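You operate a simulated robot arm through the tools that you are given. There is no shell and no other tool. Be economical: measure what you need, move in short steps, check, and stop when the job is done.

You are at the controls of a simulated robot arm. One attempt, no reset.

## Task
Fetch the small jar and stand it on the small table. Fetch the green bottle from the long wooden table and stand it on the small table. Close the sock drawer. Take the tall measuring cup from the peg tray and leave it on the small table. Put the folded jumper from the upper shelf of the laundry unit on the top of the laundry shelf unit. Take the shelf label that says "carrots" from the counter and put it on the marble worktop. Put the white clothes peg from the counter on top of the tall carton there. Put the detergent bottle on the top of the low cupboard away on the upper board under the draining side. Take the soap bottle and put it on top of the soap dish. Put the plastic cup from the top of the low cupboard in the sink bowl. Take the sink plug and leave it on the small table. Take the strainer and put it on the counter. Put the label stamp on top of the plain carton. Any order will do. Set down upright: small jar, bottle, tall measuring cup, detergent bottle, soap bottle, plastic cup, strainer, label stamp.

It is judged by the outcome, as a careful person would: the job done as asked, and still so three seconds after it is handed in. It fails if anything else is knocked over, pushed out of place, dropped, spilled or broken.

## Robot
A 7-joint arm with a two-finger parallel gripper on a trunk, on a base that drives. Base frame: it is fixed to the floor where the robot stands at the start and does not move with it; the origin is under the middle of the robot, x ahead of it, y to its left, z up. Lengths are in cm, angles in degrees, forces in N, time in s.
With the tool pointing down near the work surface it reaches from about 16 to 66 cm from the robot's upright axis, wherever it stands. Its first joint turns from -143.0 to 143.0 degrees. Places, roughly: bottle [50, 75, 100]; clothes peg [-200, 50, 100]; counter [-190, 60, 90]; detergent bottle [-200, 275, 75]; folded jumper [0, -200, 125]; label stamp [-200, 125, 100]; marble worktop [-190, -140, 100]; plain carton (10x6x8 cm) [50, 330, 80]; plastic cup (6x6x9 cm) [-210, 330, 70]; shelf label [-200, 75, 100]; sink bowl [-190, 170, 80]; sink plug (7x7x19 cm) [-180, 140, 90]; small jar (6x6x9 cm) [50, 10, 90]; small table [40, 360, 80]; soap bottle [-200, 300, 100]; soap dish (13x10x5 cm) [-210, 290, 60]; sock drawer [30, 80, 70]; strainer (7x7x14 cm) [-190, 150, 80]; tall carton [-175, 75, 100]; tall measuring cup (5x5x10 cm) [50, -130, 100]; top of the laundry shelf unit [-20, -190, 80]; upper board under the draining side [-190, 230, 60]. Payload 3 kg.
Tool frame: the origin (TCP) lies between the finger pads and is the grasp point; the fingertips stand 3 cm ahead of it; z points along the fingers, y is the line along which they close. Largest opening 9.4 cm; finger width 2.8, thickness 1; the body of the gripper, 5 by 9.6 cm, starts 5.5 cm behind the TCP.
Orientation is that of the tool frame in the base frame, as a unit quaternion [x, y, z, w]. With the fingers straight down and closing along the base's y, the tool's x points along the base's -x, its y along +y and its z along -z.

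## Interface
- The arm moves only by the tool send_rows. Its argument "rows" is a list that holds one entry, the list of rows, each a list of 7 numbers: the shift along the tool's x, y, z in units of 500 mm (1.0 is 500 mm), then the turn, a rotation vector about the tool's x, y, z in units of 120 degrees (1.0 is 120 degrees), then the finger opening in cm, from 0 to 9.4. In form: [[[x, y, z, rx, ry, rz, claw], ...]]. A call has 1 to 8 rows; each row is the pose to reach, as a shift and turn from the pose commanded when the call began, along the tool's axes at that moment. A call with a number of a shift or a turn outside -1 to 1 is refused whole. Each row takes 0.2 s and may step no farther than 5 cm and 8.6 degrees from the row before; otherwise, or with a gripper value out of range, the whole call is refused. A pose out of reach is approached as far as the arm can. The call stops where the force on the tool passes 40 N (or 10 N more than at its start, if that is more) or the arm is blocked; 0.2 s more then pass. Each finger travels about 4.5 cm/s and halts on what it meets, pressing with about 43 N; the grip force reading is that of the motor and also rises with nothing between the fingers. The clock runs only during rows and for 0.2 s after the last one: add rows that repeat a pose to give the fingers time. It gives the time, the measured TCP pose, the force on the tool (base axes), the opening and the grip force at its end, in the units of the frame above (readings bear some noise), with the torque about the TCP (base axes, N m) and any sound that the robot's microphone picked up, and new pictures: "views" is both (left out), scene, wrist or none.
- Cameras (640 x 400 px; columns grow to the right, rows downward): "scene" is now at [1.81, 19.02, 171.03]; the picture's right is [0.67, -0.74, 0.00], its down [-0.65, -0.59, -0.49] and it looks along [0.36, 0.33, -0.87] (base axes); focal length 253 px, centre (320, 200). "wrist" rides on the gripper at [7.6, 1.4, -10.2] in the tool frame; the picture's right is [-0.18, 0.98, 0.00], its down [-0.75, -0.14, -0.64] and it looks along [-0.63, -0.12, 0.77] (tool axes); focal length 243 px, centre (320, 200). There is no depth. A picture from a camera that has moved, and an enlarged one, comes with that camera's place and axes in the base frame and with its lens.
- move_column(by): slides the trunk up (or, below 0, down) by that many cm; the arm and the scene camera ride with it, the base frame stays. It gives what a move gives, with no picture.
- steer(legs): drives the robot by 1 to 6 legs, each [ahead, left, turn to the left] in cm, cm and degrees, along the robot's own axes; the way and the turn of a leg run together, so that a leg with both is an arc; at most 150 cm and 180 degrees a leg. The arm and the cameras ride along, it lands a little off, and it stops where it bumps. It gives what a move gives, and a new picture of the scene camera.
- aim_head(pan, tilt): turns the head with the scene camera to pan (to the left, within 143 degrees either way) and tilt (down, from -29 to 69), counted from straight ahead of the robot. It gives what a move gives, and a new picture of the scene camera.
- enlarge(camera, box): a new picture of the part [left, top, right, bottom] of that camera's present view, enlarged. No time passes.
- close_job(): hands the job in; it is judged then, once.

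Go step by step. Nothing tells you exact positions but the pictures and the camera data: compare them with the known pose of the tool, close in by small moves and look again before you grip or let go. The budget is 577 turns and 360 pictures, counting those below and the enlarged ones. Unless the task says otherwise, let go and move clear before handing in.

The tools are called after "Emit:" as a command line: name --argument value ..., lists and objects as JSON in quotes. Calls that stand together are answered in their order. send_rows: Moves the arm, as the interface text tells. Its arguments: {"type":"object","properties":{"rows":{"type":"array","items":{"type":"array","items":{"type":"array","items":{"type":"number"}}}},"views":{"type":"string","enum":["both","scene","wrist","none"]}},"required":["rows"]} The other tools are called the same way: move_column (by) slides the trunk up or down; steer (legs) drives the base; aim_head (pan, tilt) turns the head that bears the scene camera; enlarge (camera, box) takes an enlarged picture of a part of a camera's view; close_job () hands the job in.

At the start:

```text
t: 0.0
tool_pos: [9.1, 56.14, 109.85]
tool_rot: [0.003, 1.0, -0.001, -0.001]
wrist_force: [-0.1, 0.6, 0.2]
ft_torque: [-0.01, 0.01, -0.02]
grip_width: 9.42
grip_force: 0.0
trunk travel left (down, up): [-17.5, 21.5]
robot x, y, heading: [0.36, -0.15, -0.1]
head pan, tilt: [42.1, 60.6]
```

scene: 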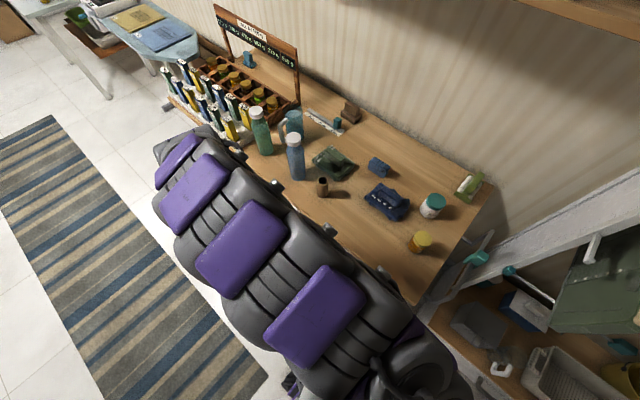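
wrist: 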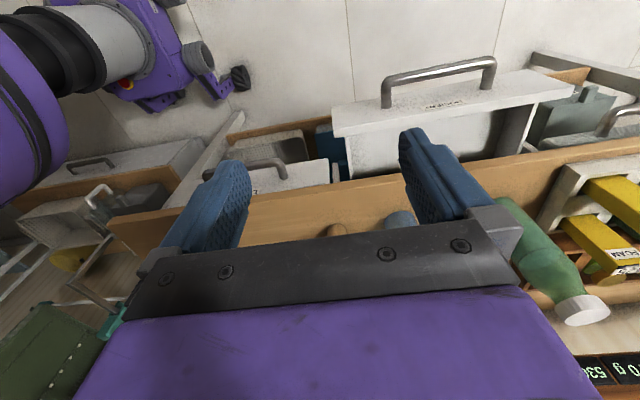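

I see the long table with jars, bottles and an open drawer below it. I take closer looks before moving.

Emit:
enlarge --camera "scene" --box '[300, 120, 500, 270]'

Emit:
enlarge --camera "wrist" --box '[220, 40, 640, 240]'

Emit:
enlarge --camera "scene" --box '[140, 0, 340, 160]'

```text
2.67 times, centred on (400, 195) of scene
camera zoom: at [1.81, 19.02, 171.03], right [0.67, -0.74, 0.0], down [-0.65, -0.59, -0.49], along [0.36, 0.33, -0.87], focal length 676 px, centre (107, 213)
```

zoom: 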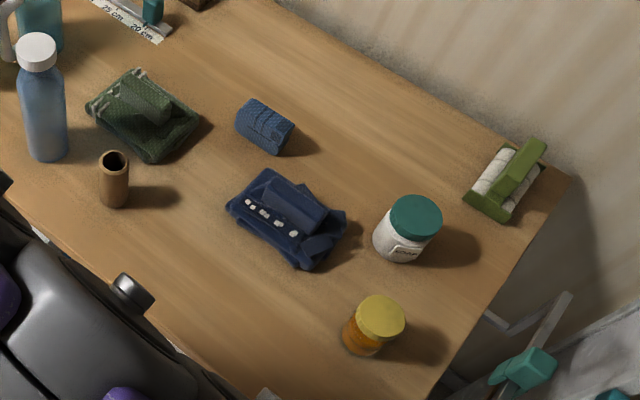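

```text
1.52 times, centred on (430, 140) of wrist
camera zoom: at [1.55, 57.63, 119.93], right [0.19, 0.98, 0.0], down [0.75, -0.14, 0.64], along [0.63, -0.12, -0.77], focal length 370 px, centre (152, 291)
```

zoom: 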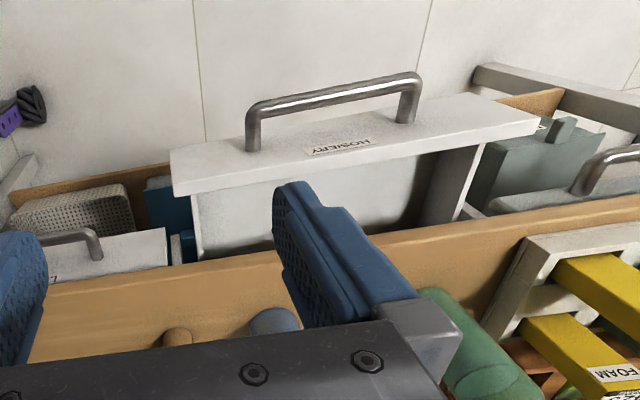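

```text
2.50 times, centred on (240, 80) of scene
camera zoom: at [1.81, 19.02, 171.03], right [0.67, -0.74, 0.0], down [-0.65, -0.59, -0.49], along [0.36, 0.33, -0.87], focal length 633 px, centre (520, 500)
```

zoom: 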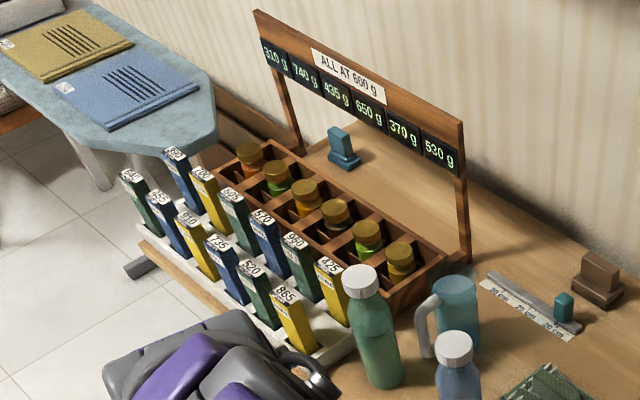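

The yellow-lid jar (about 6 cm wide) near [48, 13] looks like the small jar; the open drawer is labelled HOSIERY. I survey the room with the head.

Emit:
aim_head --pan 75 --tilt 20

Emit:
aim_head --pan -60 --tilt 30

Emit:
aim_head --pan -130 --tilt 20

Emit:
aim_head --pan 140 --tilt 20

```text
t: 1.1
tool_pos: [9.53, 55.77, 109.73]
tool_rot: [0.007, 1.0, -0.001, -0.001]
wrist_force: [0.0, 0.8, -1.0]
ft_torque: [0.02, -0.03, 0.0]
grip_width: 9.4
grip_force: 0.0
trunk travel left (down, up): [-17.5, 21.5]
robot x, y, heading: [0.04, -0.2, 0.0]
head pan, tilt: [75.0, 20.0]
camera scene: at [-0.66, 23.61, 176.89], right [0.97, -0.26, 0.0], down [-0.09, -0.34, -0.94], along [0.24, 0.91, -0.35], focal length 253 px, centre (320, 200)
```

scene: 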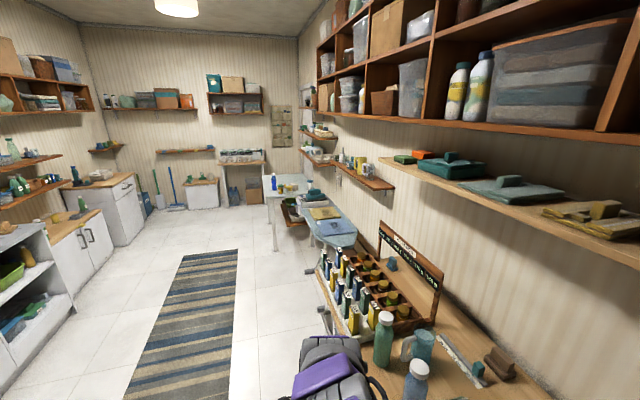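

```text
t: 3.2
tool_pos: [9.62, 55.73, 109.94]
tool_rot: [0.009, 1.0, 0.001, -0.002]
wrist_force: [0.7, -0.2, -0.2]
ft_torque: [0.01, 0.02, -0.01]
grip_width: 9.43
grip_force: 0.0
trunk travel left (down, up): [-17.5, 21.5]
robot x, y, heading: [0.36, 0.29, -0.0]
head pan, tilt: [-60.0, 30.0]
camera scene: at [1.45, 6.76, 175.36], right [-0.87, -0.5, 0.0], down [-0.25, 0.43, -0.87], along [0.43, -0.75, -0.5], focal length 253 px, centre (320, 200)
```

scene: 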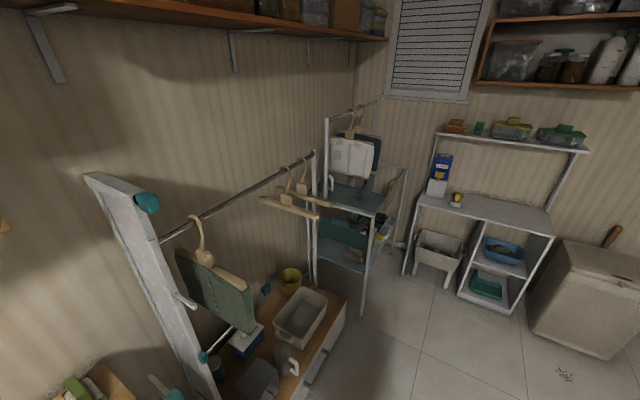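

```text
t: 4.7
tool_pos: [9.7, 55.66, 109.84]
tool_rot: [0.009, 1.0, 0.0, -0.002]
wrist_force: [0.7, -0.2, 0.6]
ft_torque: [-0.04, 0.0, 0.03]
grip_width: 9.39
grip_force: 0.0
trunk travel left (down, up): [-17.5, 21.5]
robot x, y, heading: [-0.2, 0.16, 0.1]
head pan, tilt: [-130.0, 20.0]
camera scene: at [-9.06, 7.46, 176.97], right [-0.77, 0.64, 0.0], down [0.22, 0.26, -0.94], along [-0.6, -0.72, -0.34], focal length 253 px, centre (320, 200)
```

scene: 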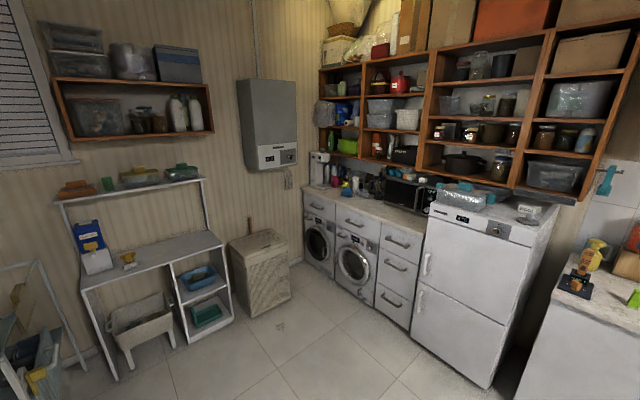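

```text
t: 8.4
tool_pos: [9.72, 55.7, 109.92]
tool_rot: [0.009, 1.0, 0.0, -0.001]
wrist_force: [-0.7, 0.4, -0.6]
ft_torque: [0.0, 0.0, 0.0]
grip_width: 9.39
grip_force: 0.0
trunk travel left (down, up): [-17.5, 21.5]
robot x, y, heading: [-0.0, 0.12, -0.1]
head pan, tilt: [140.0, 20.0]
camera scene: at [-10.22, 20.6, 176.92], right [0.64, 0.77, 0.0], down [0.26, -0.22, -0.94], along [-0.72, 0.6, -0.34], focal length 253 px, centre (320, 200)
```

scene: 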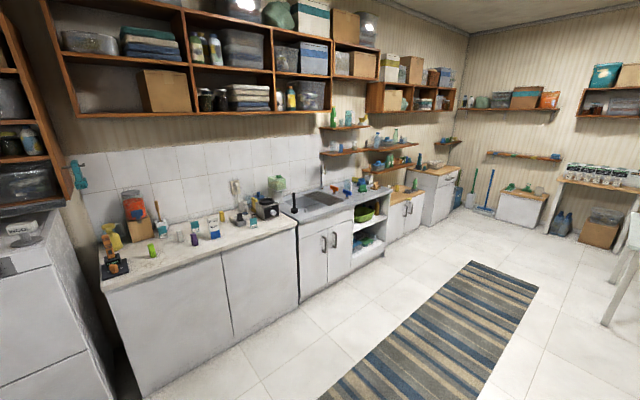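

I look closer at the drawers to be sure which one is the sock drawer.

Emit:
enlarge --camera "wrist" --box '[0, 80, 360, 320]'

Emit:
aim_head --pan 60 --tilt 65

```text
1.67 times, centred on (180, 200) of wrist
camera zoom: at [2.26, 57.28, 120.1], right [0.2, 0.98, 0.0], down [0.75, -0.16, 0.64], along [0.63, -0.13, -0.77], focal length 404 px, centre (553, 200)
```

zoom: 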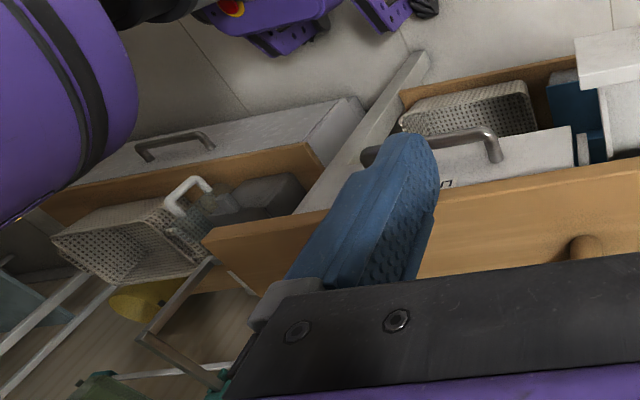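

```text
t: 9.9
tool_pos: [9.69, 55.73, 109.82]
tool_rot: [0.009, 1.0, 0.0, 0.0]
wrist_force: [-0.8, 0.3, -0.1]
ft_torque: [0.03, 0.01, 0.0]
grip_width: 9.37
grip_force: 0.1
trunk travel left (down, up): [-17.5, 21.5]
robot x, y, heading: [0.05, 0.01, 0.1]
head pan, tilt: [60.0, 65.0]
camera scene: at [-0.05, 19.85, 170.55], right [0.87, -0.5, 0.0], down [-0.45, -0.79, -0.42], along [0.21, 0.36, -0.91], focal length 253 px, centre (320, 200)
```

scene: 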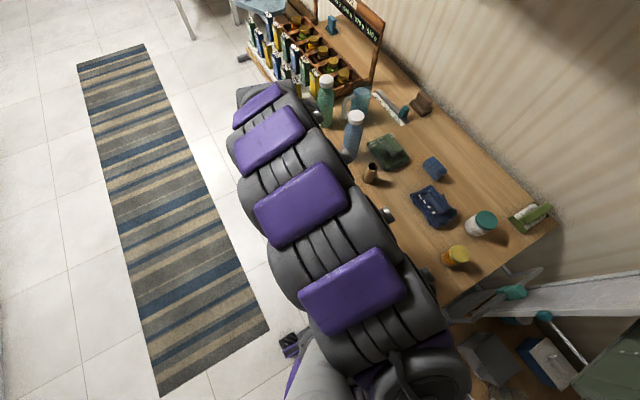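

The HOSIERY drawer at about x 20, y 78 is the open one. I drive back a bit and left to get in front of it.

Emit:
steer --legs '[[-10, 30, 0]]'

```text
t: 12.1
tool_pos: [0.23, 84.86, 111.5]
tool_rot: [0.014, 1.0, 0.015, -0.001]
wrist_force: [0.5, 1.3, 2.4]
ft_torque: [-0.14, -0.04, 0.0]
grip_width: 9.39
grip_force: 0.1
trunk travel left (down, up): [-17.5, 21.5]
robot x, y, heading: [-9.99, 30.08, -0.5]
head pan, tilt: [60.0, 65.0]
camera scene: at [-9.85, 47.66, 170.8], right [0.86, -0.5, 0.0], down [-0.46, -0.78, -0.43], along [0.21, 0.37, -0.9], focal length 253 px, centre (320, 200)
```

scene: 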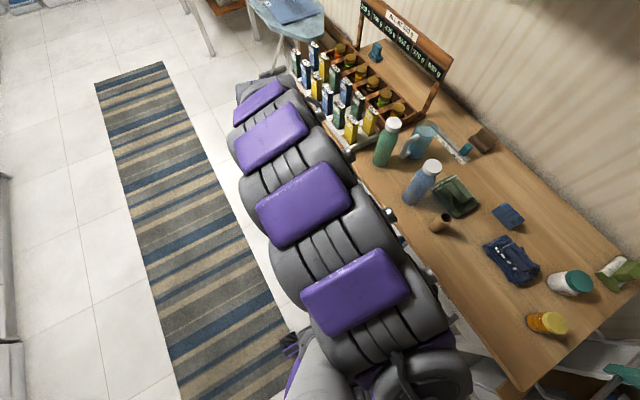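

Hand at (0, 85). I lower it in front of the drawer with fingers closing, then look.

Emit:
send_rows --rows '[[[0.01, -0.02, 0.08, 0, 0, 0, 6], [0.02, -0.04, 0.17, 0, 0, 0, 4], [0.03, -0.06, 0.26, 0, 0, 0, 2], [0.04, -0.08, 0.35, 0, 0, 0, 0], [0.04, -0.1, 0.44, 0, 0, 0, 0], [0.04, -0.12, 0.53, 0, 0, 0, 0], [0.04, -0.14, 0.6, 0, 0, 0, 0]]]' --views "wrist"

```text
t: 13.7
tool_pos: [-2.09, 79.03, 80.9]
tool_rot: [0.013, 1.0, 0.012, -0.001]
wrist_force: [-1.0, 1.2, -0.6]
ft_torque: [0.0, -0.07, -0.02]
grip_width: 0.0
grip_force: 32.3
trunk travel left (down, up): [-17.5, 21.5]
robot x, y, heading: [-9.76, 29.71, -0.0]
head pan, tilt: [60.0, 65.0]
camera wrist: at [-9.46, 80.49, 91.13], right [0.21, 0.98, 0.02], down [0.75, -0.18, 0.64], along [0.63, -0.12, -0.77], focal length 243 px, centre (320, 200)
```

wrist: 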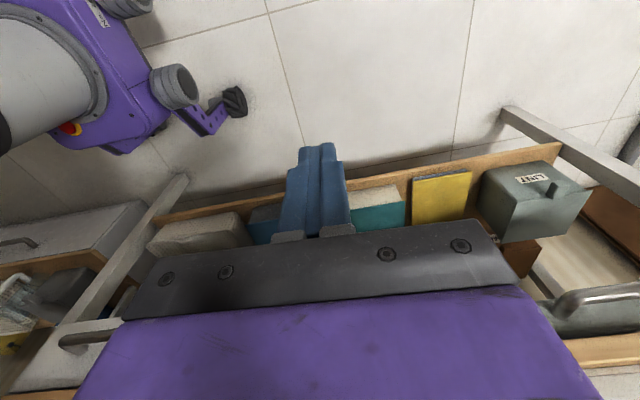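

The hand is in front of the drawer. I lower to handle height (~74) and push forward toward the drawer handle.

Emit:
send_rows --rows '[[[0, -0.02, 0.07, 0, 0, 0, 0], [0, -0.04, 0.14, 0, 0, 0, 0], [-0.08, -0.04, 0.14, 0, 0, 0, 0], [-0.16, -0.04, 0.14, 0, 0, 0, 0], [-0.23, -0.04, 0.14, 0, 0, 0, 0], [-0.27, -0.04, 0.14, 0, 0, 0, 0], [-0.31, -0.04, 0.14, 0, 0, 0, 0], [-0.35, -0.04, 0.14, 0, 0, 0, 0]]]' --views "both"

```text
t: 15.4
tool_pos: [15.57, 77.12, 73.68]
tool_rot: [0.013, 1.0, 0.009, 0.0]
wrist_force: [-0.3, 0.4, 0.0]
ft_torque: [-0.01, 0.02, 0.01]
grip_width: 0.01
grip_force: 33.4
trunk travel left (down, up): [-17.5, 21.5]
robot x, y, heading: [-9.29, 30.21, 0.0]
head pan, tilt: [60.0, 65.0]
camera scene: at [-9.62, 49.77, 170.55], right [0.86, -0.5, 0.0], down [-0.46, -0.79, -0.42], along [0.21, 0.36, -0.91], focal length 253 px, centre (320, 200)
camera wrist: at [8.15, 78.64, 83.88], right [0.21, 0.98, 0.02], down [0.75, -0.17, 0.64], along [0.63, -0.12, -0.77], focal length 243 px, centre (320, 200)
```

scene: 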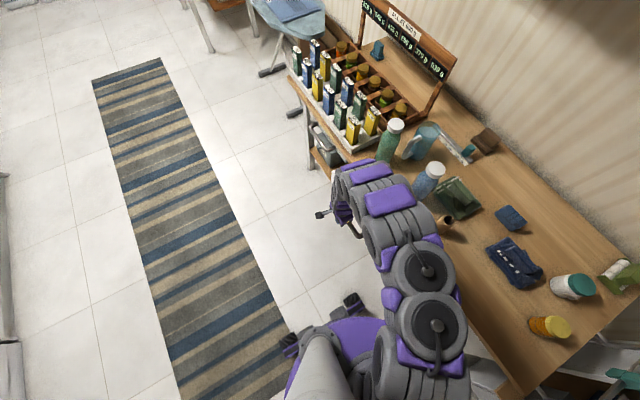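
wrist: 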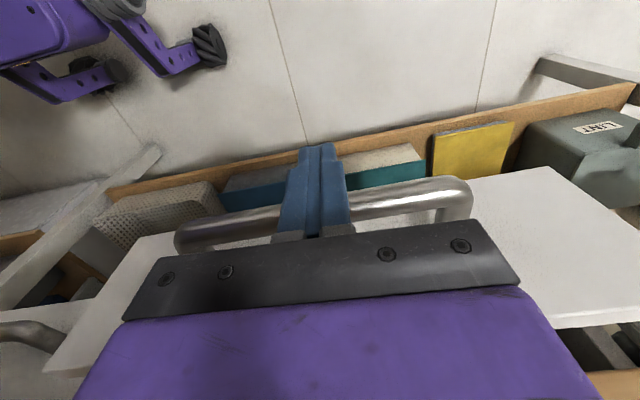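

The finger is at the handle; the forearm is above and clear of the bottles. I push gently on.

Emit:
send_rows --rows '[[[-0.03, 0, 0, 0, 0, 0, 0], [-0.06, 0, 0, 0, 0, 0, 0], [-0.09, 0, 0, 0, 0, 0, 0], [-0.11, 0, 0, 0, 0, 0, 0], [-0.13, 0, 0, 0, 0, 0, 0]]]' --views "wrist"

```text
t: 16.6
tool_pos: [21.98, 76.94, 73.73]
tool_rot: [0.015, 1.0, 0.01, 0.0]
wrist_force: [0.1, 0.1, 0.3]
ft_torque: [-0.01, 0.03, -0.01]
grip_width: 0.0
grip_force: 32.5
trunk travel left (down, up): [-17.5, 21.5]
robot x, y, heading: [-9.7, 30.12, 0.1]
head pan, tilt: [60.0, 65.0]
camera wrist: at [14.6, 78.49, 83.92], right [0.21, 0.98, 0.02], down [0.75, -0.18, 0.64], along [0.63, -0.12, -0.77], focal length 243 px, centre (320, 200)
```

wrist: 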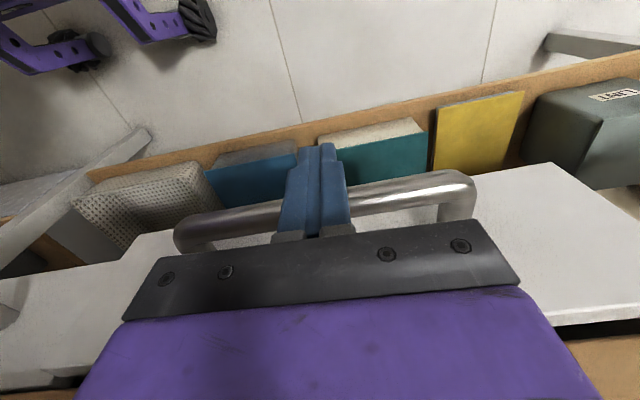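

The drawer is moving freely with the hand. I push on until it seats.

Emit:
send_rows --rows '[[[-0.02, 0, 0, 0, 0, 0, 0], [-0.04, 0, 0, 0, 0, 0, 0], [-0.06, 0, 0, 0, 0, 0, 0], [-0.08, 0, 0, 0, 0, 0, 0]]]' --views "wrist"

```text
t: 17.9
tool_pos: [25.19, 76.69, 73.62]
tool_rot: [0.01, 1.0, 0.007, -0.005]
wrist_force: [-10.7, 1.3, -0.9]
ft_torque: [-0.1, 0.11, 0.01]
grip_width: 0.0
grip_force: 33.1
trunk travel left (down, up): [-17.5, 21.5]
robot x, y, heading: [-10.15, 30.21, 0.3]
head pan, tilt: [60.0, 65.0]
stopped in row 4: the force on the tool passed its limit at 42 N (the readings are from after the stop); the commanded pose is now the measured one
camera wrist: at [17.86, 78.1, 83.86], right [0.2, 0.98, 0.01], down [0.76, -0.17, 0.63], along [0.62, -0.12, -0.77], focal length 243 px, centre (320, 200)
```

wrist: 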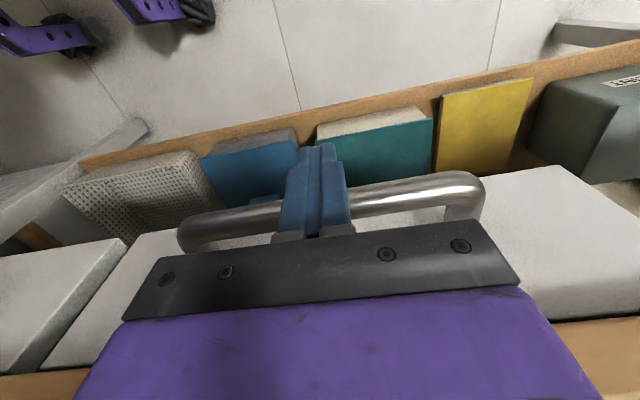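

It seated (42 N stop). I back off and check.

Emit:
send_rows --rows '[[[0.08, 0, 0, 0, 0, 0, 0], [0.17, 0, -0.02, 0, 0, 0, 0], [0.26, 0, -0.1, 0, 0, 0, 2], [0.35, 0, -0.19, 0, 0, 0, 4], [0.42, 0, -0.28, 0, 0, 0, 6], [0.42, -0.0, -0.37, 0, 0, 0, 8], [0.42, -0.0, -0.46, 0, 0, 0, 8], [0.42, 0.0, -0.55, 0, 0, 0, 8]]]' --views "wrist"

```text
refused: row 3 steps farther than a row can; nothing moved
```

Emit:
send_rows --rows '[[[0.09, 0, 0, 0, 0, 0, 0], [0.18, 0, 0, 0, 0, 0, 0], [0.25, 0, -0.06, 0, 0, 0, 2], [0.32, 0, -0.12, 0, 0, 0, 4], [0.39, 0, -0.18, 0, 0, 0, 6], [0.42, -0.0, -0.26, 0, 0, 0, 8], [0.42, -0.0, -0.35, 0, 0, 0, 8], [0.42, 0.0, -0.44, 0, 0, 0, 8]]]' --views "wrist"

```text
t: 19.6
tool_pos: [4.57, 76.68, 95.88]
tool_rot: [0.012, 1.0, 0.008, -0.002]
wrist_force: [-0.4, 0.3, -0.1]
ft_torque: [-0.01, 0.02, -0.02]
grip_width: 7.99
grip_force: 0.1
trunk travel left (down, up): [-17.5, 21.5]
robot x, y, heading: [-10.05, 29.91, -0.3]
head pan, tilt: [60.0, 65.0]
camera wrist: at [-2.82, 78.07, 106.15], right [0.21, 0.98, 0.02], down [0.75, -0.17, 0.63], along [0.62, -0.12, -0.77], focal length 243 px, centre (320, 200)
```

wrist: 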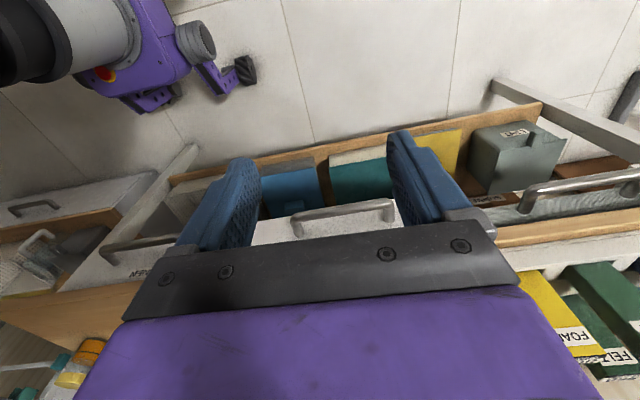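

The drawer is closed now. Next the green bottle; I enlarge the scene view to judge the clearances around it.

Emit:
enlarge --camera "scene" --box '[340, 60, 500, 220]'

```text
2.50 times, centred on (420, 140) of scene
camera zoom: at [-9.98, 49.58, 170.57], right [0.87, -0.5, 0.0], down [-0.45, -0.79, -0.42], along [0.21, 0.36, -0.91], focal length 633 px, centre (70, 350)
```

zoom: 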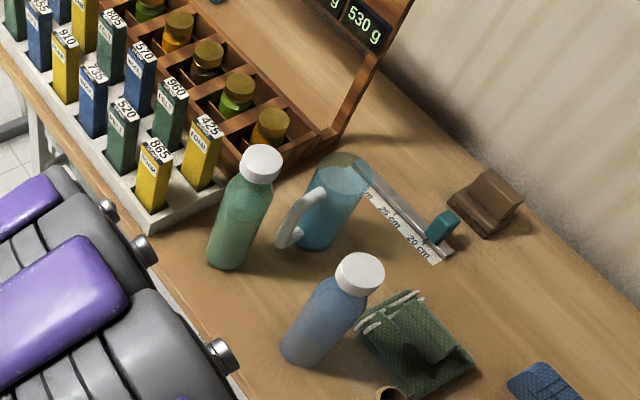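

The green bottle stands about (41, 87), top near z 105. I raise the hand first, then shift the base left.

Emit:
send_rows --rows '[[[0, 0, -0.1, 0, 0, 0, 9.4], [0, 0, -0.2, 0, 0, 0, 9.4], [0, 0, -0.3, 0, 0, 0, 9.4], [0, 0, -0.4, 0, 0, 0, 9.4], [0, 0, -0.5, 0, 0, 0, 9.4], [0, 0, -0.58, 0, 0, 0, 9.4]]]' --views "none"

Emit:
steer --legs '[[-5, 30, 0]]'

```text
t: 21.2
tool_pos: [5.34, 74.86, 114.0]
tool_rot: [0.03, 0.992, -0.092, -0.086]
wrist_force: [1.0, 0.2, 0.6]
ft_torque: [0.0, 0.0, -0.08]
grip_width: 9.37
grip_force: 0.1
trunk travel left (down, up): [-17.5, 21.5]
robot x, y, heading: [-10.01, 30.27, -0.2]
head pan, tilt: [60.0, 65.0]
stopped in row 6: the arm was blocked; the commanded pose is now the measured one
```

```text
t: 23.3
tool_pos: [0.91, 102.92, 115.82]
tool_rot: [0.036, 0.993, -0.073, -0.084]
wrist_force: [-0.1, 1.2, 4.8]
ft_torque: [-0.1, -0.07, 0.04]
grip_width: 9.4
grip_force: 0.1
trunk travel left (down, up): [-17.5, 21.5]
robot x, y, heading: [-14.82, 59.63, -0.2]
head pan, tilt: [60.0, 65.0]
camera scene: at [-14.75, 76.67, 170.83], right [0.86, -0.5, -0.01], down [-0.46, -0.78, -0.43], along [0.21, 0.37, -0.9], focal length 253 px, centre (320, 200)
```

scene: 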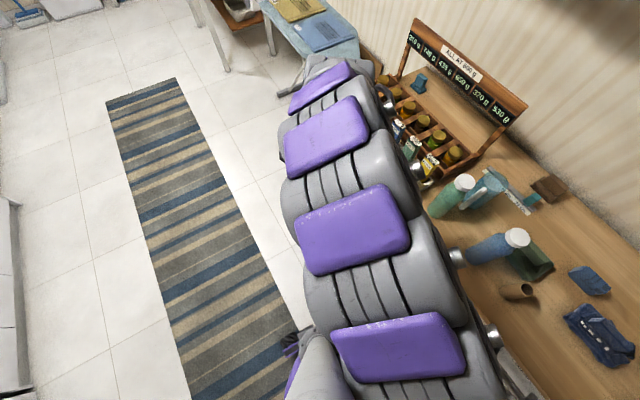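

The arm hit its upper limit there; I raise the trunk and level the tool while moving it toward the bottle.

Emit:
move_column --by 18

Emit:
send_rows --rows '[[[-0.06, -0.03, 0.0, -0.03, -0.04, -0.015, 9.4], [-0.12, -0.06, 0.02, -0.07, -0.08, -0.034, 9.4], [-0.2, -0.1, 0.04, -0.07, -0.08, -0.034, 9.4], [-0.28, -0.14, 0.04, -0.07, -0.08, -0.034, 9.4]]]' --views "both"

```text
t: 25.3
tool_pos: [1.35, 105.03, 133.55]
tool_rot: [0.039, 0.993, -0.074, -0.084]
wrist_force: [0.6, 0.3, -0.1]
ft_torque: [0.0, 0.0, 0.0]
grip_width: 9.39
grip_force: 0.0
trunk travel left (down, up): [-35.5, 3.5]
robot x, y, heading: [-14.85, 59.53, -0.1]
head pan, tilt: [60.0, 65.0]
```

```text
t: 26.3
tool_pos: [14.43, 96.48, 130.27]
tool_rot: [-0.001, 1.0, -0.006, 0.001]
wrist_force: [0.2, -0.3, -1.0]
ft_torque: [-0.02, 0.04, 0.02]
grip_width: 9.39
grip_force: 0.0
trunk travel left (down, up): [-35.5, 3.5]
robot x, y, heading: [-14.68, 59.93, -0.4]
head pan, tilt: [60.0, 65.0]
camera scene: at [-14.24, 79.45, 188.53], right [0.86, -0.5, 0.0], down [-0.46, -0.78, -0.42], along [0.21, 0.36, -0.91], focal length 253 px, centre (320, 200)
camera wrist: at [6.81, 98.01, 140.43], right [0.18, 0.98, -0.01], down [0.75, -0.13, 0.65], along [0.63, -0.12, -0.76], focal length 243 px, centre (320, 200)
```

scene: 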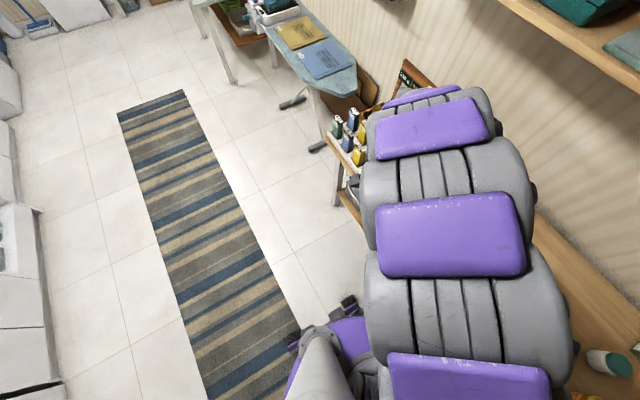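
wrist: 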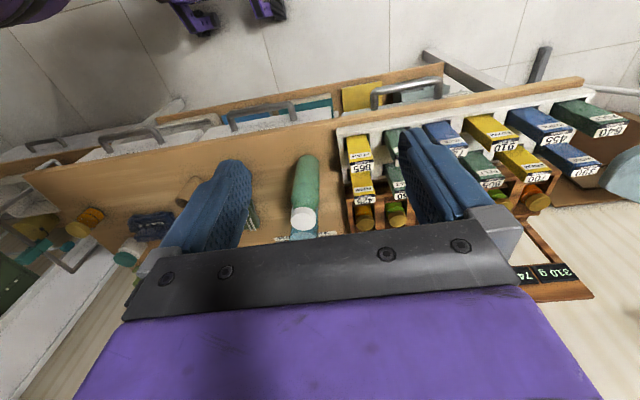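

Triangulation puts the bottle at (42, 88) with its top at z≈103.5. I drive forward a bit and put the hand above it.

Emit:
steer --legs '[[12, 0, 0]]'

Emit:
send_rows --rows '[[[-0.07, -0.04, 0.03, 0, 0, 0, 9.4], [-0.15, -0.08, 0.06, 0, 0, 0, 9.4], [-0.22, -0.12, 0.09, 0, 0, 0, 9.4], [-0.28, -0.16, 0.12, 0, 0, 0, 9.4]]]' --views "wrist"

```text
t: 27.5
tool_pos: [25.92, 95.62, 130.28]
tool_rot: [0.001, 1.0, -0.006, -0.002]
wrist_force: [0.2, -0.1, 0.4]
ft_torque: [0.01, 0.05, 0.0]
grip_width: 9.41
grip_force: 0.0
trunk travel left (down, up): [-35.5, 3.5]
robot x, y, heading: [-3.18, 59.44, -0.1]
head pan, tilt: [60.0, 65.0]
camera scene: at [-2.71, 79.12, 188.55], right [0.86, -0.5, 0.0], down [-0.46, -0.78, -0.42], along [0.21, 0.36, -0.91], focal length 253 px, centre (320, 200)
```

scene: 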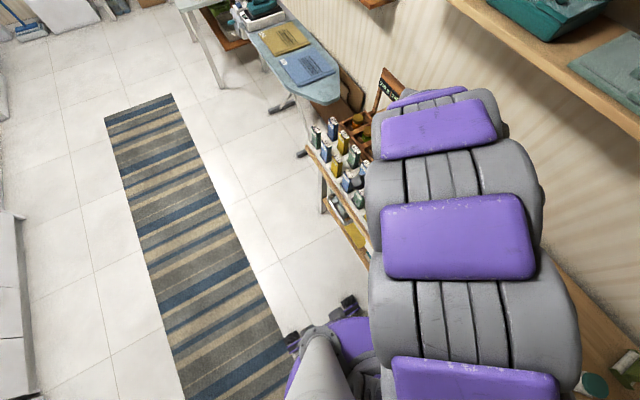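

```text
t: 28.5
tool_pos: [40.01, 87.0, 124.47]
tool_rot: [0.0, 1.0, -0.003, -0.002]
wrist_force: [0.4, 0.9, -0.5]
ft_torque: [0.0, 0.01, 0.02]
grip_width: 9.37
grip_force: 0.0
trunk travel left (down, up): [-35.5, 3.5]
robot x, y, heading: [-2.71, 59.03, 0.2]
head pan, tilt: [60.0, 65.0]
camera wrist: at [32.64, 88.55, 134.67], right [0.18, 0.98, -0.01], down [0.76, -0.14, 0.64], along [0.63, -0.12, -0.77], focal length 243 px, centre (320, 200)
```

wrist: 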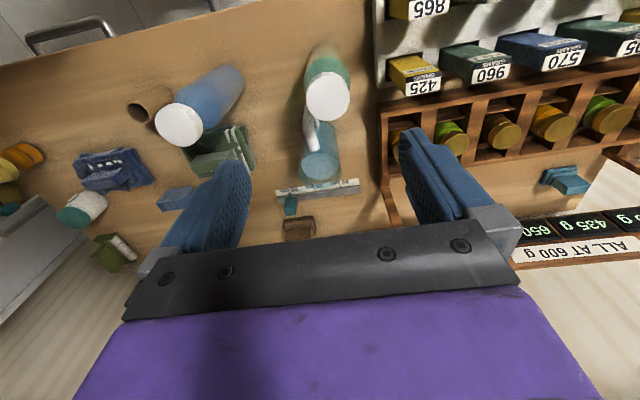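

The cap projects to (42, 87.7). I centre and descend, then look.

Emit:
send_rows --rows '[[[-0.04, 0.014, 0.08, 0, 0, 0, 9.4], [-0.04, 0.014, 0.17, 0, 0, 0, 9.4], [-0.04, 0.014, 0.26, 0, 0, 0, 9.4], [-0.04, 0.014, 0.34, 0, 0, 0, 9.4]]]' --views "wrist"

```text
t: 29.5
tool_pos: [41.87, 87.75, 107.54]
tool_rot: [0.001, 1.0, -0.002, -0.002]
wrist_force: [0.3, 0.0, -0.1]
ft_torque: [0.05, -0.01, 0.01]
grip_width: 9.37
grip_force: 0.0
trunk travel left (down, up): [-35.5, 3.5]
robot x, y, heading: [-3.1, 59.31, 0.1]
head pan, tilt: [60.0, 65.0]
camera wrist: at [34.42, 89.36, 117.64], right [0.18, 0.98, -0.01], down [0.75, -0.14, 0.64], along [0.63, -0.12, -0.77], focal length 243 px, centre (320, 200)
```

wrist: 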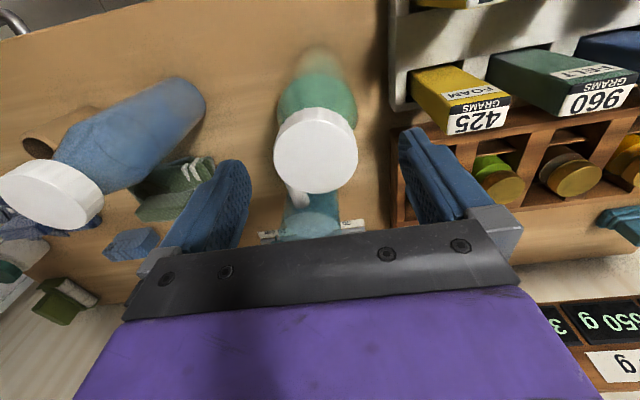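

Well centred. I descend 5 cm and close on the cap.

Emit:
send_rows --rows '[[[0.004, 0, 0.05, 0, 0, 0, 9.4], [0.004, 0, 0.1, 0, 0, 0, 9.4], [0.004, 0, 0.1, 0, 0, 0, 7], [0.004, 0, 0.1, 0, 0, 0, 4.5], [0.004, 0, 0.1, 0, 0, 0, 4], [0.004, 0, 0.1, 0, 0, 0, 4], [0.004, 0, 0.1, 0, 0, 0, 4]]]' --views "wrist"

```text
t: 31.1
tool_pos: [41.52, 87.72, 102.46]
tool_rot: [0.0, 1.0, -0.003, -0.001]
wrist_force: [0.1, -1.2, 4.5]
ft_torque: [-0.07, -0.15, -0.03]
grip_width: 5.87
grip_force: 43.4
trunk travel left (down, up): [-35.5, 3.5]
robot x, y, heading: [-2.91, 59.06, -0.1]
head pan, tilt: [60.0, 65.0]
camera wrist: at [34.11, 89.36, 112.65], right [0.18, 0.98, -0.01], down [0.75, -0.14, 0.64], along [0.63, -0.12, -0.77], focal length 243 px, centre (320, 200)
```

wrist: 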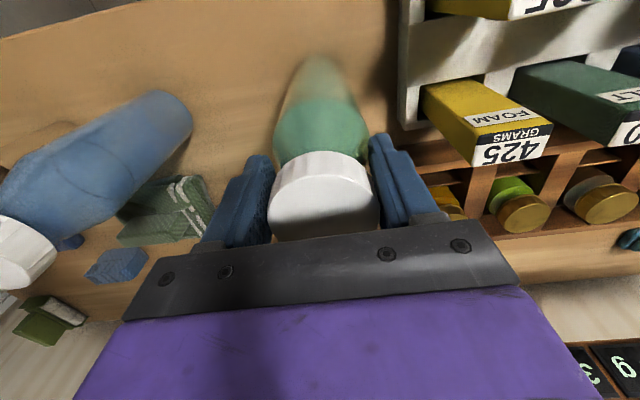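

Gripped at 5.9 cm. I lift straight up.

Emit:
send_rows --rows '[[[0, 0, -0.04, 0, 0, 0, 4], [0, 0, -0.12, 0, 0, 0, 4], [0, 0, -0.2, 0, 0, 0, 4], [0, 0, -0.28, 0, 0, 0, 4], [0, 0, -0.36, 0, 0, 0, 4], [0.03, 0, -0.44, 0, 0, 0, 4], [0.1, 0, -0.5, 0, 0, 0, 4], [0.18, 0, -0.52, 0, 0, 0, 4]]]' --views "wrist"

```text
t: 32.9
tool_pos: [32.56, 88.13, 128.65]
tool_rot: [0.001, 1.0, -0.004, -0.002]
wrist_force: [-0.3, -0.7, -4.9]
ft_torque: [0.01, 0.05, 0.01]
grip_width: 5.21
grip_force: 43.3
trunk travel left (down, up): [-35.5, 3.5]
robot x, y, heading: [-2.92, 59.15, -0.1]
head pan, tilt: [60.0, 65.0]
camera wrist: at [25.05, 89.63, 138.8], right [0.18, 0.98, -0.01], down [0.76, -0.14, 0.64], along [0.63, -0.12, -0.77], focal length 243 px, centre (320, 200)
```

wrist: 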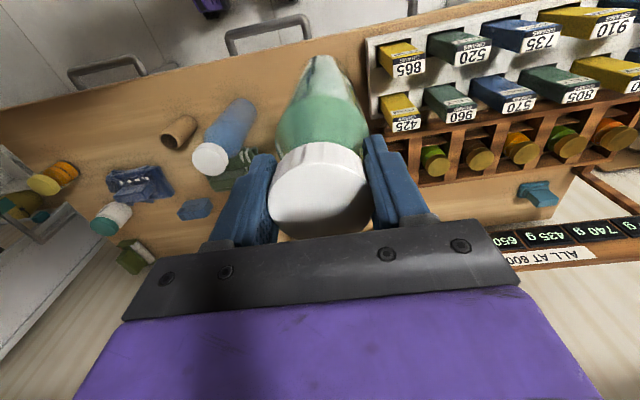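

The bottle is up (about 0.5 kg). I back away from the table and drive left toward the small table.

Emit:
steer --legs '[[-25, 0, 0], [0, 140, 0], [0, 110, 0]]'

Emit:
aim_head --pan 30 --tilt 40

```text
t: 46.6
tool_pos: [8.5, 337.54, 128.57]
tool_rot: [0.002, 1.0, 0.0, -0.003]
wrist_force: [-0.3, 0.1, -4.6]
ft_torque: [-0.07, 0.07, -0.01]
grip_width: 5.2
grip_force: 43.1
trunk travel left (down, up): [-35.5, 3.5]
robot x, y, heading: [-27.23, 309.19, -0.5]
head pan, tilt: [60.0, 65.0]
camera scene: at [-26.95, 328.2, 188.66], right [0.86, -0.5, 0.0], down [-0.46, -0.78, -0.42], along [0.21, 0.37, -0.91], focal length 253 px, centre (320, 200)
```

scene: 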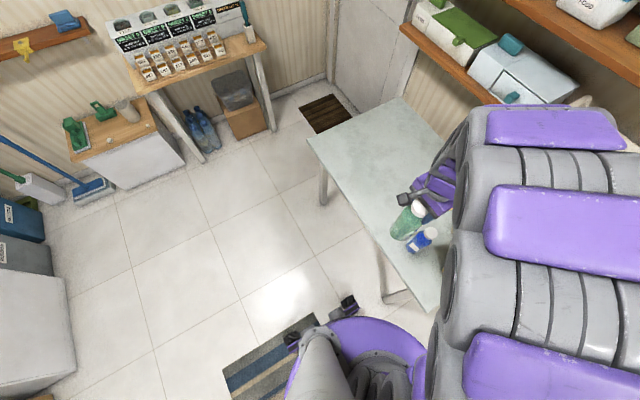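

```text
t: 47.5
tool_pos: [8.43, 337.51, 128.76]
tool_rot: [0.001, 1.0, -0.001, -0.002]
wrist_force: [-0.8, 0.0, -5.3]
ft_torque: [-0.06, 0.03, 0.04]
grip_width: 5.18
grip_force: 42.8
trunk travel left (down, up): [-35.5, 3.5]
robot x, y, heading: [-27.12, 309.35, 0.1]
head pan, tilt: [30.0, 40.0]
camera scene: at [-22.62, 327.49, 191.84], right [0.5, -0.87, 0.0], down [-0.56, -0.32, -0.76], along [0.66, 0.38, -0.64], focal length 253 px, centre (320, 200)
```

scene: 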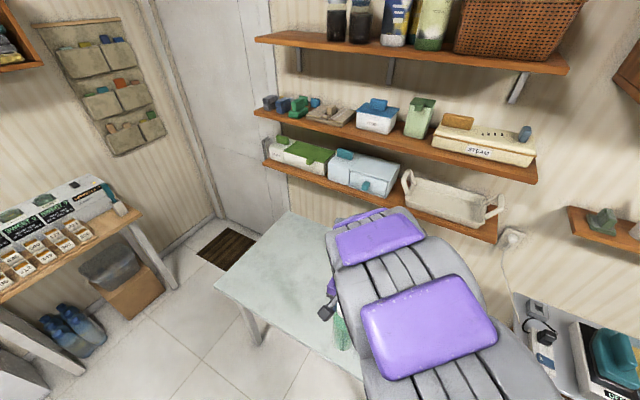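

The small table spans about x 14–76, y 307–411, with its +y half empty. I look with the wrist.

Emit:
send_rows --rows '[[[0, 0, 0, 0, 0, 0, 4]]]' --views "wrist"

```text
t: 48.0
tool_pos: [8.33, 338.26, 128.66]
tool_rot: [0.001, 1.0, -0.003, -0.001]
wrist_force: [1.0, -2.0, -4.8]
ft_torque: [0.0, 0.03, -0.02]
grip_width: 5.16
grip_force: 43.2
trunk travel left (down, up): [-35.5, 3.5]
robot x, y, heading: [-27.15, 309.81, 0.0]
head pan, tilt: [30.0, 40.0]
camera wrist: at [0.88, 339.81, 138.79], right [0.19, 0.98, -0.01], down [0.75, -0.14, 0.64], along [0.63, -0.12, -0.77], focal length 243 px, centre (320, 200)
```

wrist: 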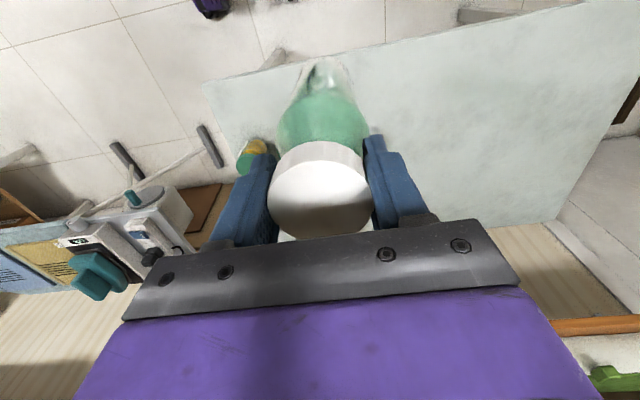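

I drive along the table to its free end.

Emit:
steer --legs '[[0, 62, 0], [11, 0, 0]]'

Emit:
send_rows --rows '[[[-0.09, 0, 0.02, 0, 0, 0, 4], [-0.18, 0, 0.04, 0, 0, 0, 4], [-0.27, 0, 0.08, 0, 0, 0, 4], [-0.36, 0, 0.12, 0, 0, 0, 4]]]' --views "both"

```text
t: 52.2
tool_pos: [19.48, 400.42, 128.65]
tool_rot: [0.0, 1.0, -0.002, -0.001]
wrist_force: [1.3, 0.2, -4.9]
ft_torque: [-0.02, 0.02, 0.0]
grip_width: 5.15
grip_force: 43.1
trunk travel left (down, up): [-35.5, 3.5]
robot x, y, heading: [-16.17, 371.77, -0.4]
head pan, tilt: [30.0, 40.0]
camera scene: at [-11.5, 390.29, 191.8], right [0.5, -0.87, 0.0], down [-0.56, -0.32, -0.76], along [0.66, 0.38, -0.65], focal length 253 px, centre (320, 200)
```

scene: 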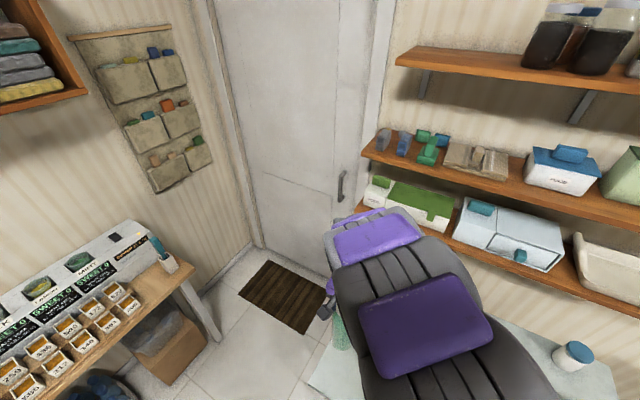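

```text
t: 53.2
tool_pos: [37.47, 400.42, 122.55]
tool_rot: [0.0, 1.0, -0.002, -0.003]
wrist_force: [0.2, -1.1, -5.0]
ft_torque: [0.02, 0.0, -0.02]
grip_width: 5.2
grip_force: 43.4
trunk travel left (down, up): [-35.5, 3.5]
robot x, y, heading: [-16.18, 371.39, 0.1]
head pan, tilt: [30.0, 40.0]
camera scene: at [-10.85, 390.57, 191.76], right [0.5, -0.87, 0.0], down [-0.56, -0.32, -0.76], along [0.66, 0.38, -0.65], focal length 253 px, centre (320, 200)
camera wrist: at [30.11, 401.92, 132.61], right [0.18, 0.98, -0.01], down [0.76, -0.14, 0.64], along [0.63, -0.12, -0.77], focal length 243 px, centre (320, 200)
```

scene: 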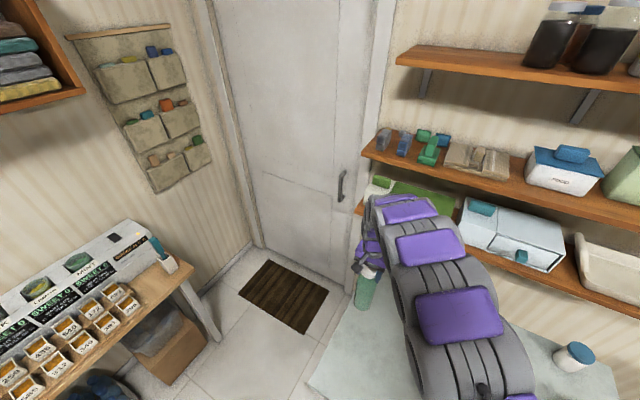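
wrist: 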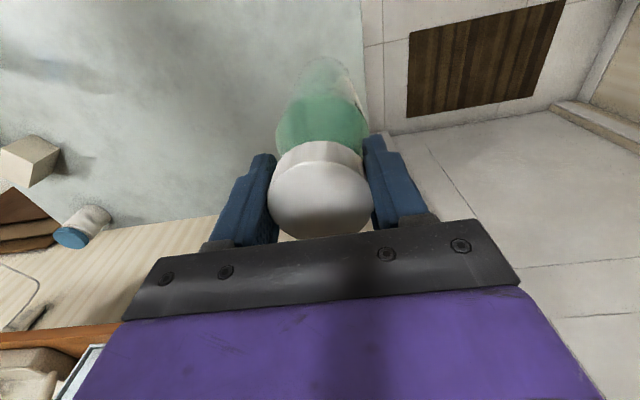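

The table's +y edge is at y≈408, so I shift to y≈394 and lower.

Emit:
send_rows --rows '[[[0, -0.04, 0.08, 0, 0, 0, 4], [0, -0.08, 0.15, 0, 0, 0, 4], [0, -0.12, 0.23, 0, 0, 0, 4], [0, -0.12, 0.31, 0, 0, 0, 4], [0, -0.12, 0.37, 0, 0, 0, 4]]]' --views "scene"

```text
t: 54.4
tool_pos: [37.24, 394.33, 104.09]
tool_rot: [0.0, 1.0, -0.002, -0.002]
wrist_force: [1.4, -0.3, -5.4]
ft_torque: [0.03, 0.05, 0.05]
grip_width: 5.2
grip_force: 43.4
trunk travel left (down, up): [-35.5, 3.5]
robot x, y, heading: [-16.02, 371.83, -0.3]
head pan, tilt: [30.0, 40.0]
camera scene: at [-11.21, 390.67, 191.76], right [0.5, -0.87, 0.0], down [-0.56, -0.32, -0.76], along [0.66, 0.38, -0.65], focal length 253 px, centre (320, 200)
```

scene: 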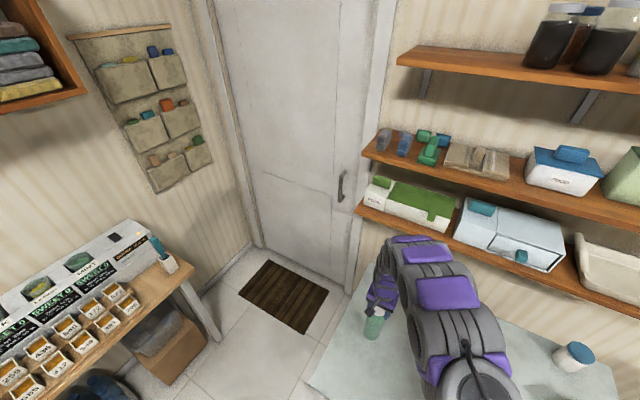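

Emit:
send_rows --rows '[[[0, 0, 0.02, 0, 0, 0, 4], [0, 0, 0.04, 0, 0, 0, 4], [0, 0, 0.055, 0, 0, 0, 4], [0, 0, 0.07, 0, 0, 0, 4], [0, 0, 0.085, 0, 0, 0, 4], [0, 0, 0.1, 0, 0, 0, 4], [0, 0, 0.11, 0, 0, 0, 4], [0, 0, 0.12, 0, 0, 0, 4]]]' --views "none"

```text
t: 56.0
tool_pos: [37.28, 394.12, 99.29]
tool_rot: [0.0, 1.0, 0.001, 0.003]
wrist_force: [-4.1, 0.7, 29.2]
ft_torque: [-0.49, 1.55, -0.08]
grip_width: 5.24
grip_force: 43.1
trunk travel left (down, up): [-35.5, 3.5]
robot x, y, heading: [-15.7, 371.42, -0.2]
head pan, tilt: [30.0, 40.0]
stopped in row 8: the force on the tool passed its limit at 46 N (the readings are from after the stop); the commanded pose is now the measured one
```

Touchdown at TCP z 99.3. I ease up slightly, open, and lift clear.

Emit:
send_rows --rows '[[[0, 0, -0.004, 0, 0, 0, 4], [0, 0, -0.004, 0, 0, 0, 5.5], [0, 0, -0.004, 0, 0, 0, 7], [0, 0, -0.004, 0, 0, 0, 9.4], [0, 0, -0.004, 0, 0, 0, 9.4]]]' --views "wrist"

```text
t: 57.2
tool_pos: [37.41, 394.09, 99.34]
tool_rot: [0.0, 1.0, -0.002, 0.001]
wrist_force: [0.1, 0.1, -0.3]
ft_torque: [0.0, -0.01, 0.0]
grip_width: 9.41
grip_force: 0.1
trunk travel left (down, up): [-35.5, 3.5]
robot x, y, heading: [-16.05, 371.72, 0.0]
head pan, tilt: [30.0, 40.0]
camera wrist: at [29.9, 395.59, 109.46], right [0.18, 0.98, 0.0], down [0.75, -0.14, 0.65], along [0.63, -0.12, -0.76], focal length 243 px, centre (320, 200)
```

wrist: 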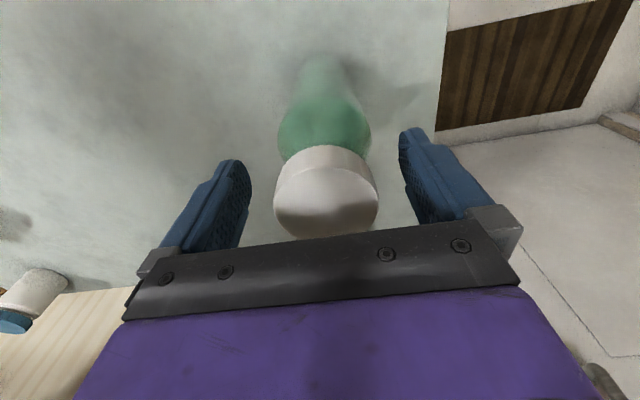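

The bottle stands well. I lift clear, retract the hand and drive back to the long table for the small jar.

Emit:
send_rows --rows '[[[0, 0, -0.06, 0, 0, 0, 9.4], [0, 0, -0.15, 0, 0, 0, 9.4], [0, 0, -0.24, 0, 0, 0, 9.4], [0, 0, -0.33, 0, 0, 0, 9.4], [0.05, -0.05, -0.39, 0, 0, 0, 9.4], [0.12, -0.1, -0.41, 0, 0, 0, 9.4], [0.19, -0.15, -0.41, 0, 0, 0, 9.4], [0.26, -0.2, -0.41, 0, 0, 0, 9.4]]]' --views "wrist"

Emit:
steer --legs '[[-15, 0, 0], [0, -150, 0], [0, -150, 0], [0, -60, 0]]'

```text
t: 59.0
tool_pos: [24.29, 383.85, 119.87]
tool_rot: [0.0, 1.0, 0.0, 0.004]
wrist_force: [0.6, 0.5, 1.0]
ft_torque: [0.0, 0.0, -0.02]
grip_width: 9.38
grip_force: 0.1
trunk travel left (down, up): [-35.5, 3.5]
robot x, y, heading: [-15.89, 371.4, -0.0]
head pan, tilt: [30.0, 40.0]
camera wrist: at [16.69, 385.34, 129.99], right [0.18, 0.98, 0.0], down [0.75, -0.14, 0.65], along [0.64, -0.12, -0.76], focal length 243 px, centre (320, 200)
```

wrist: 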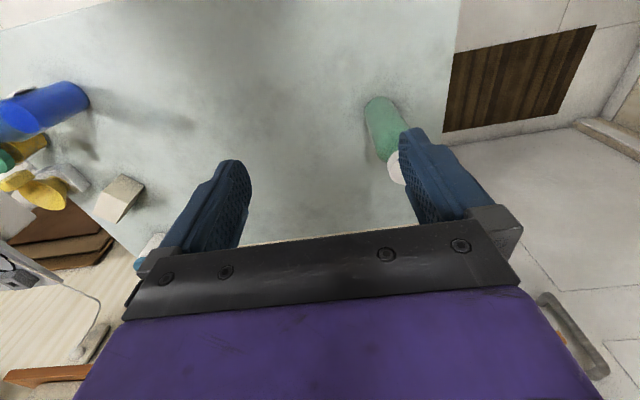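

```text
t: 77.5
tool_pos: [7.65, 23.53, 119.92]
tool_rot: [0.0, 1.0, 0.002, 0.002]
wrist_force: [0.0, -0.1, 0.4]
ft_torque: [0.02, -0.03, 0.01]
grip_width: 9.42
grip_force: 0.1
trunk travel left (down, up): [-35.5, 3.5]
robot x, y, heading: [-32.72, 11.58, 0.1]
head pan, tilt: [30.0, 40.0]
camera scene: at [-28.19, 29.68, 191.87], right [0.5, -0.87, 0.0], down [-0.56, -0.32, -0.77], along [0.66, 0.39, -0.64], focal length 253 px, centre (320, 200)
```

scene: 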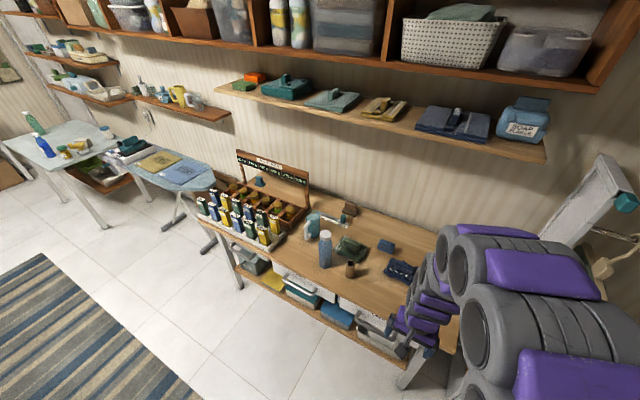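

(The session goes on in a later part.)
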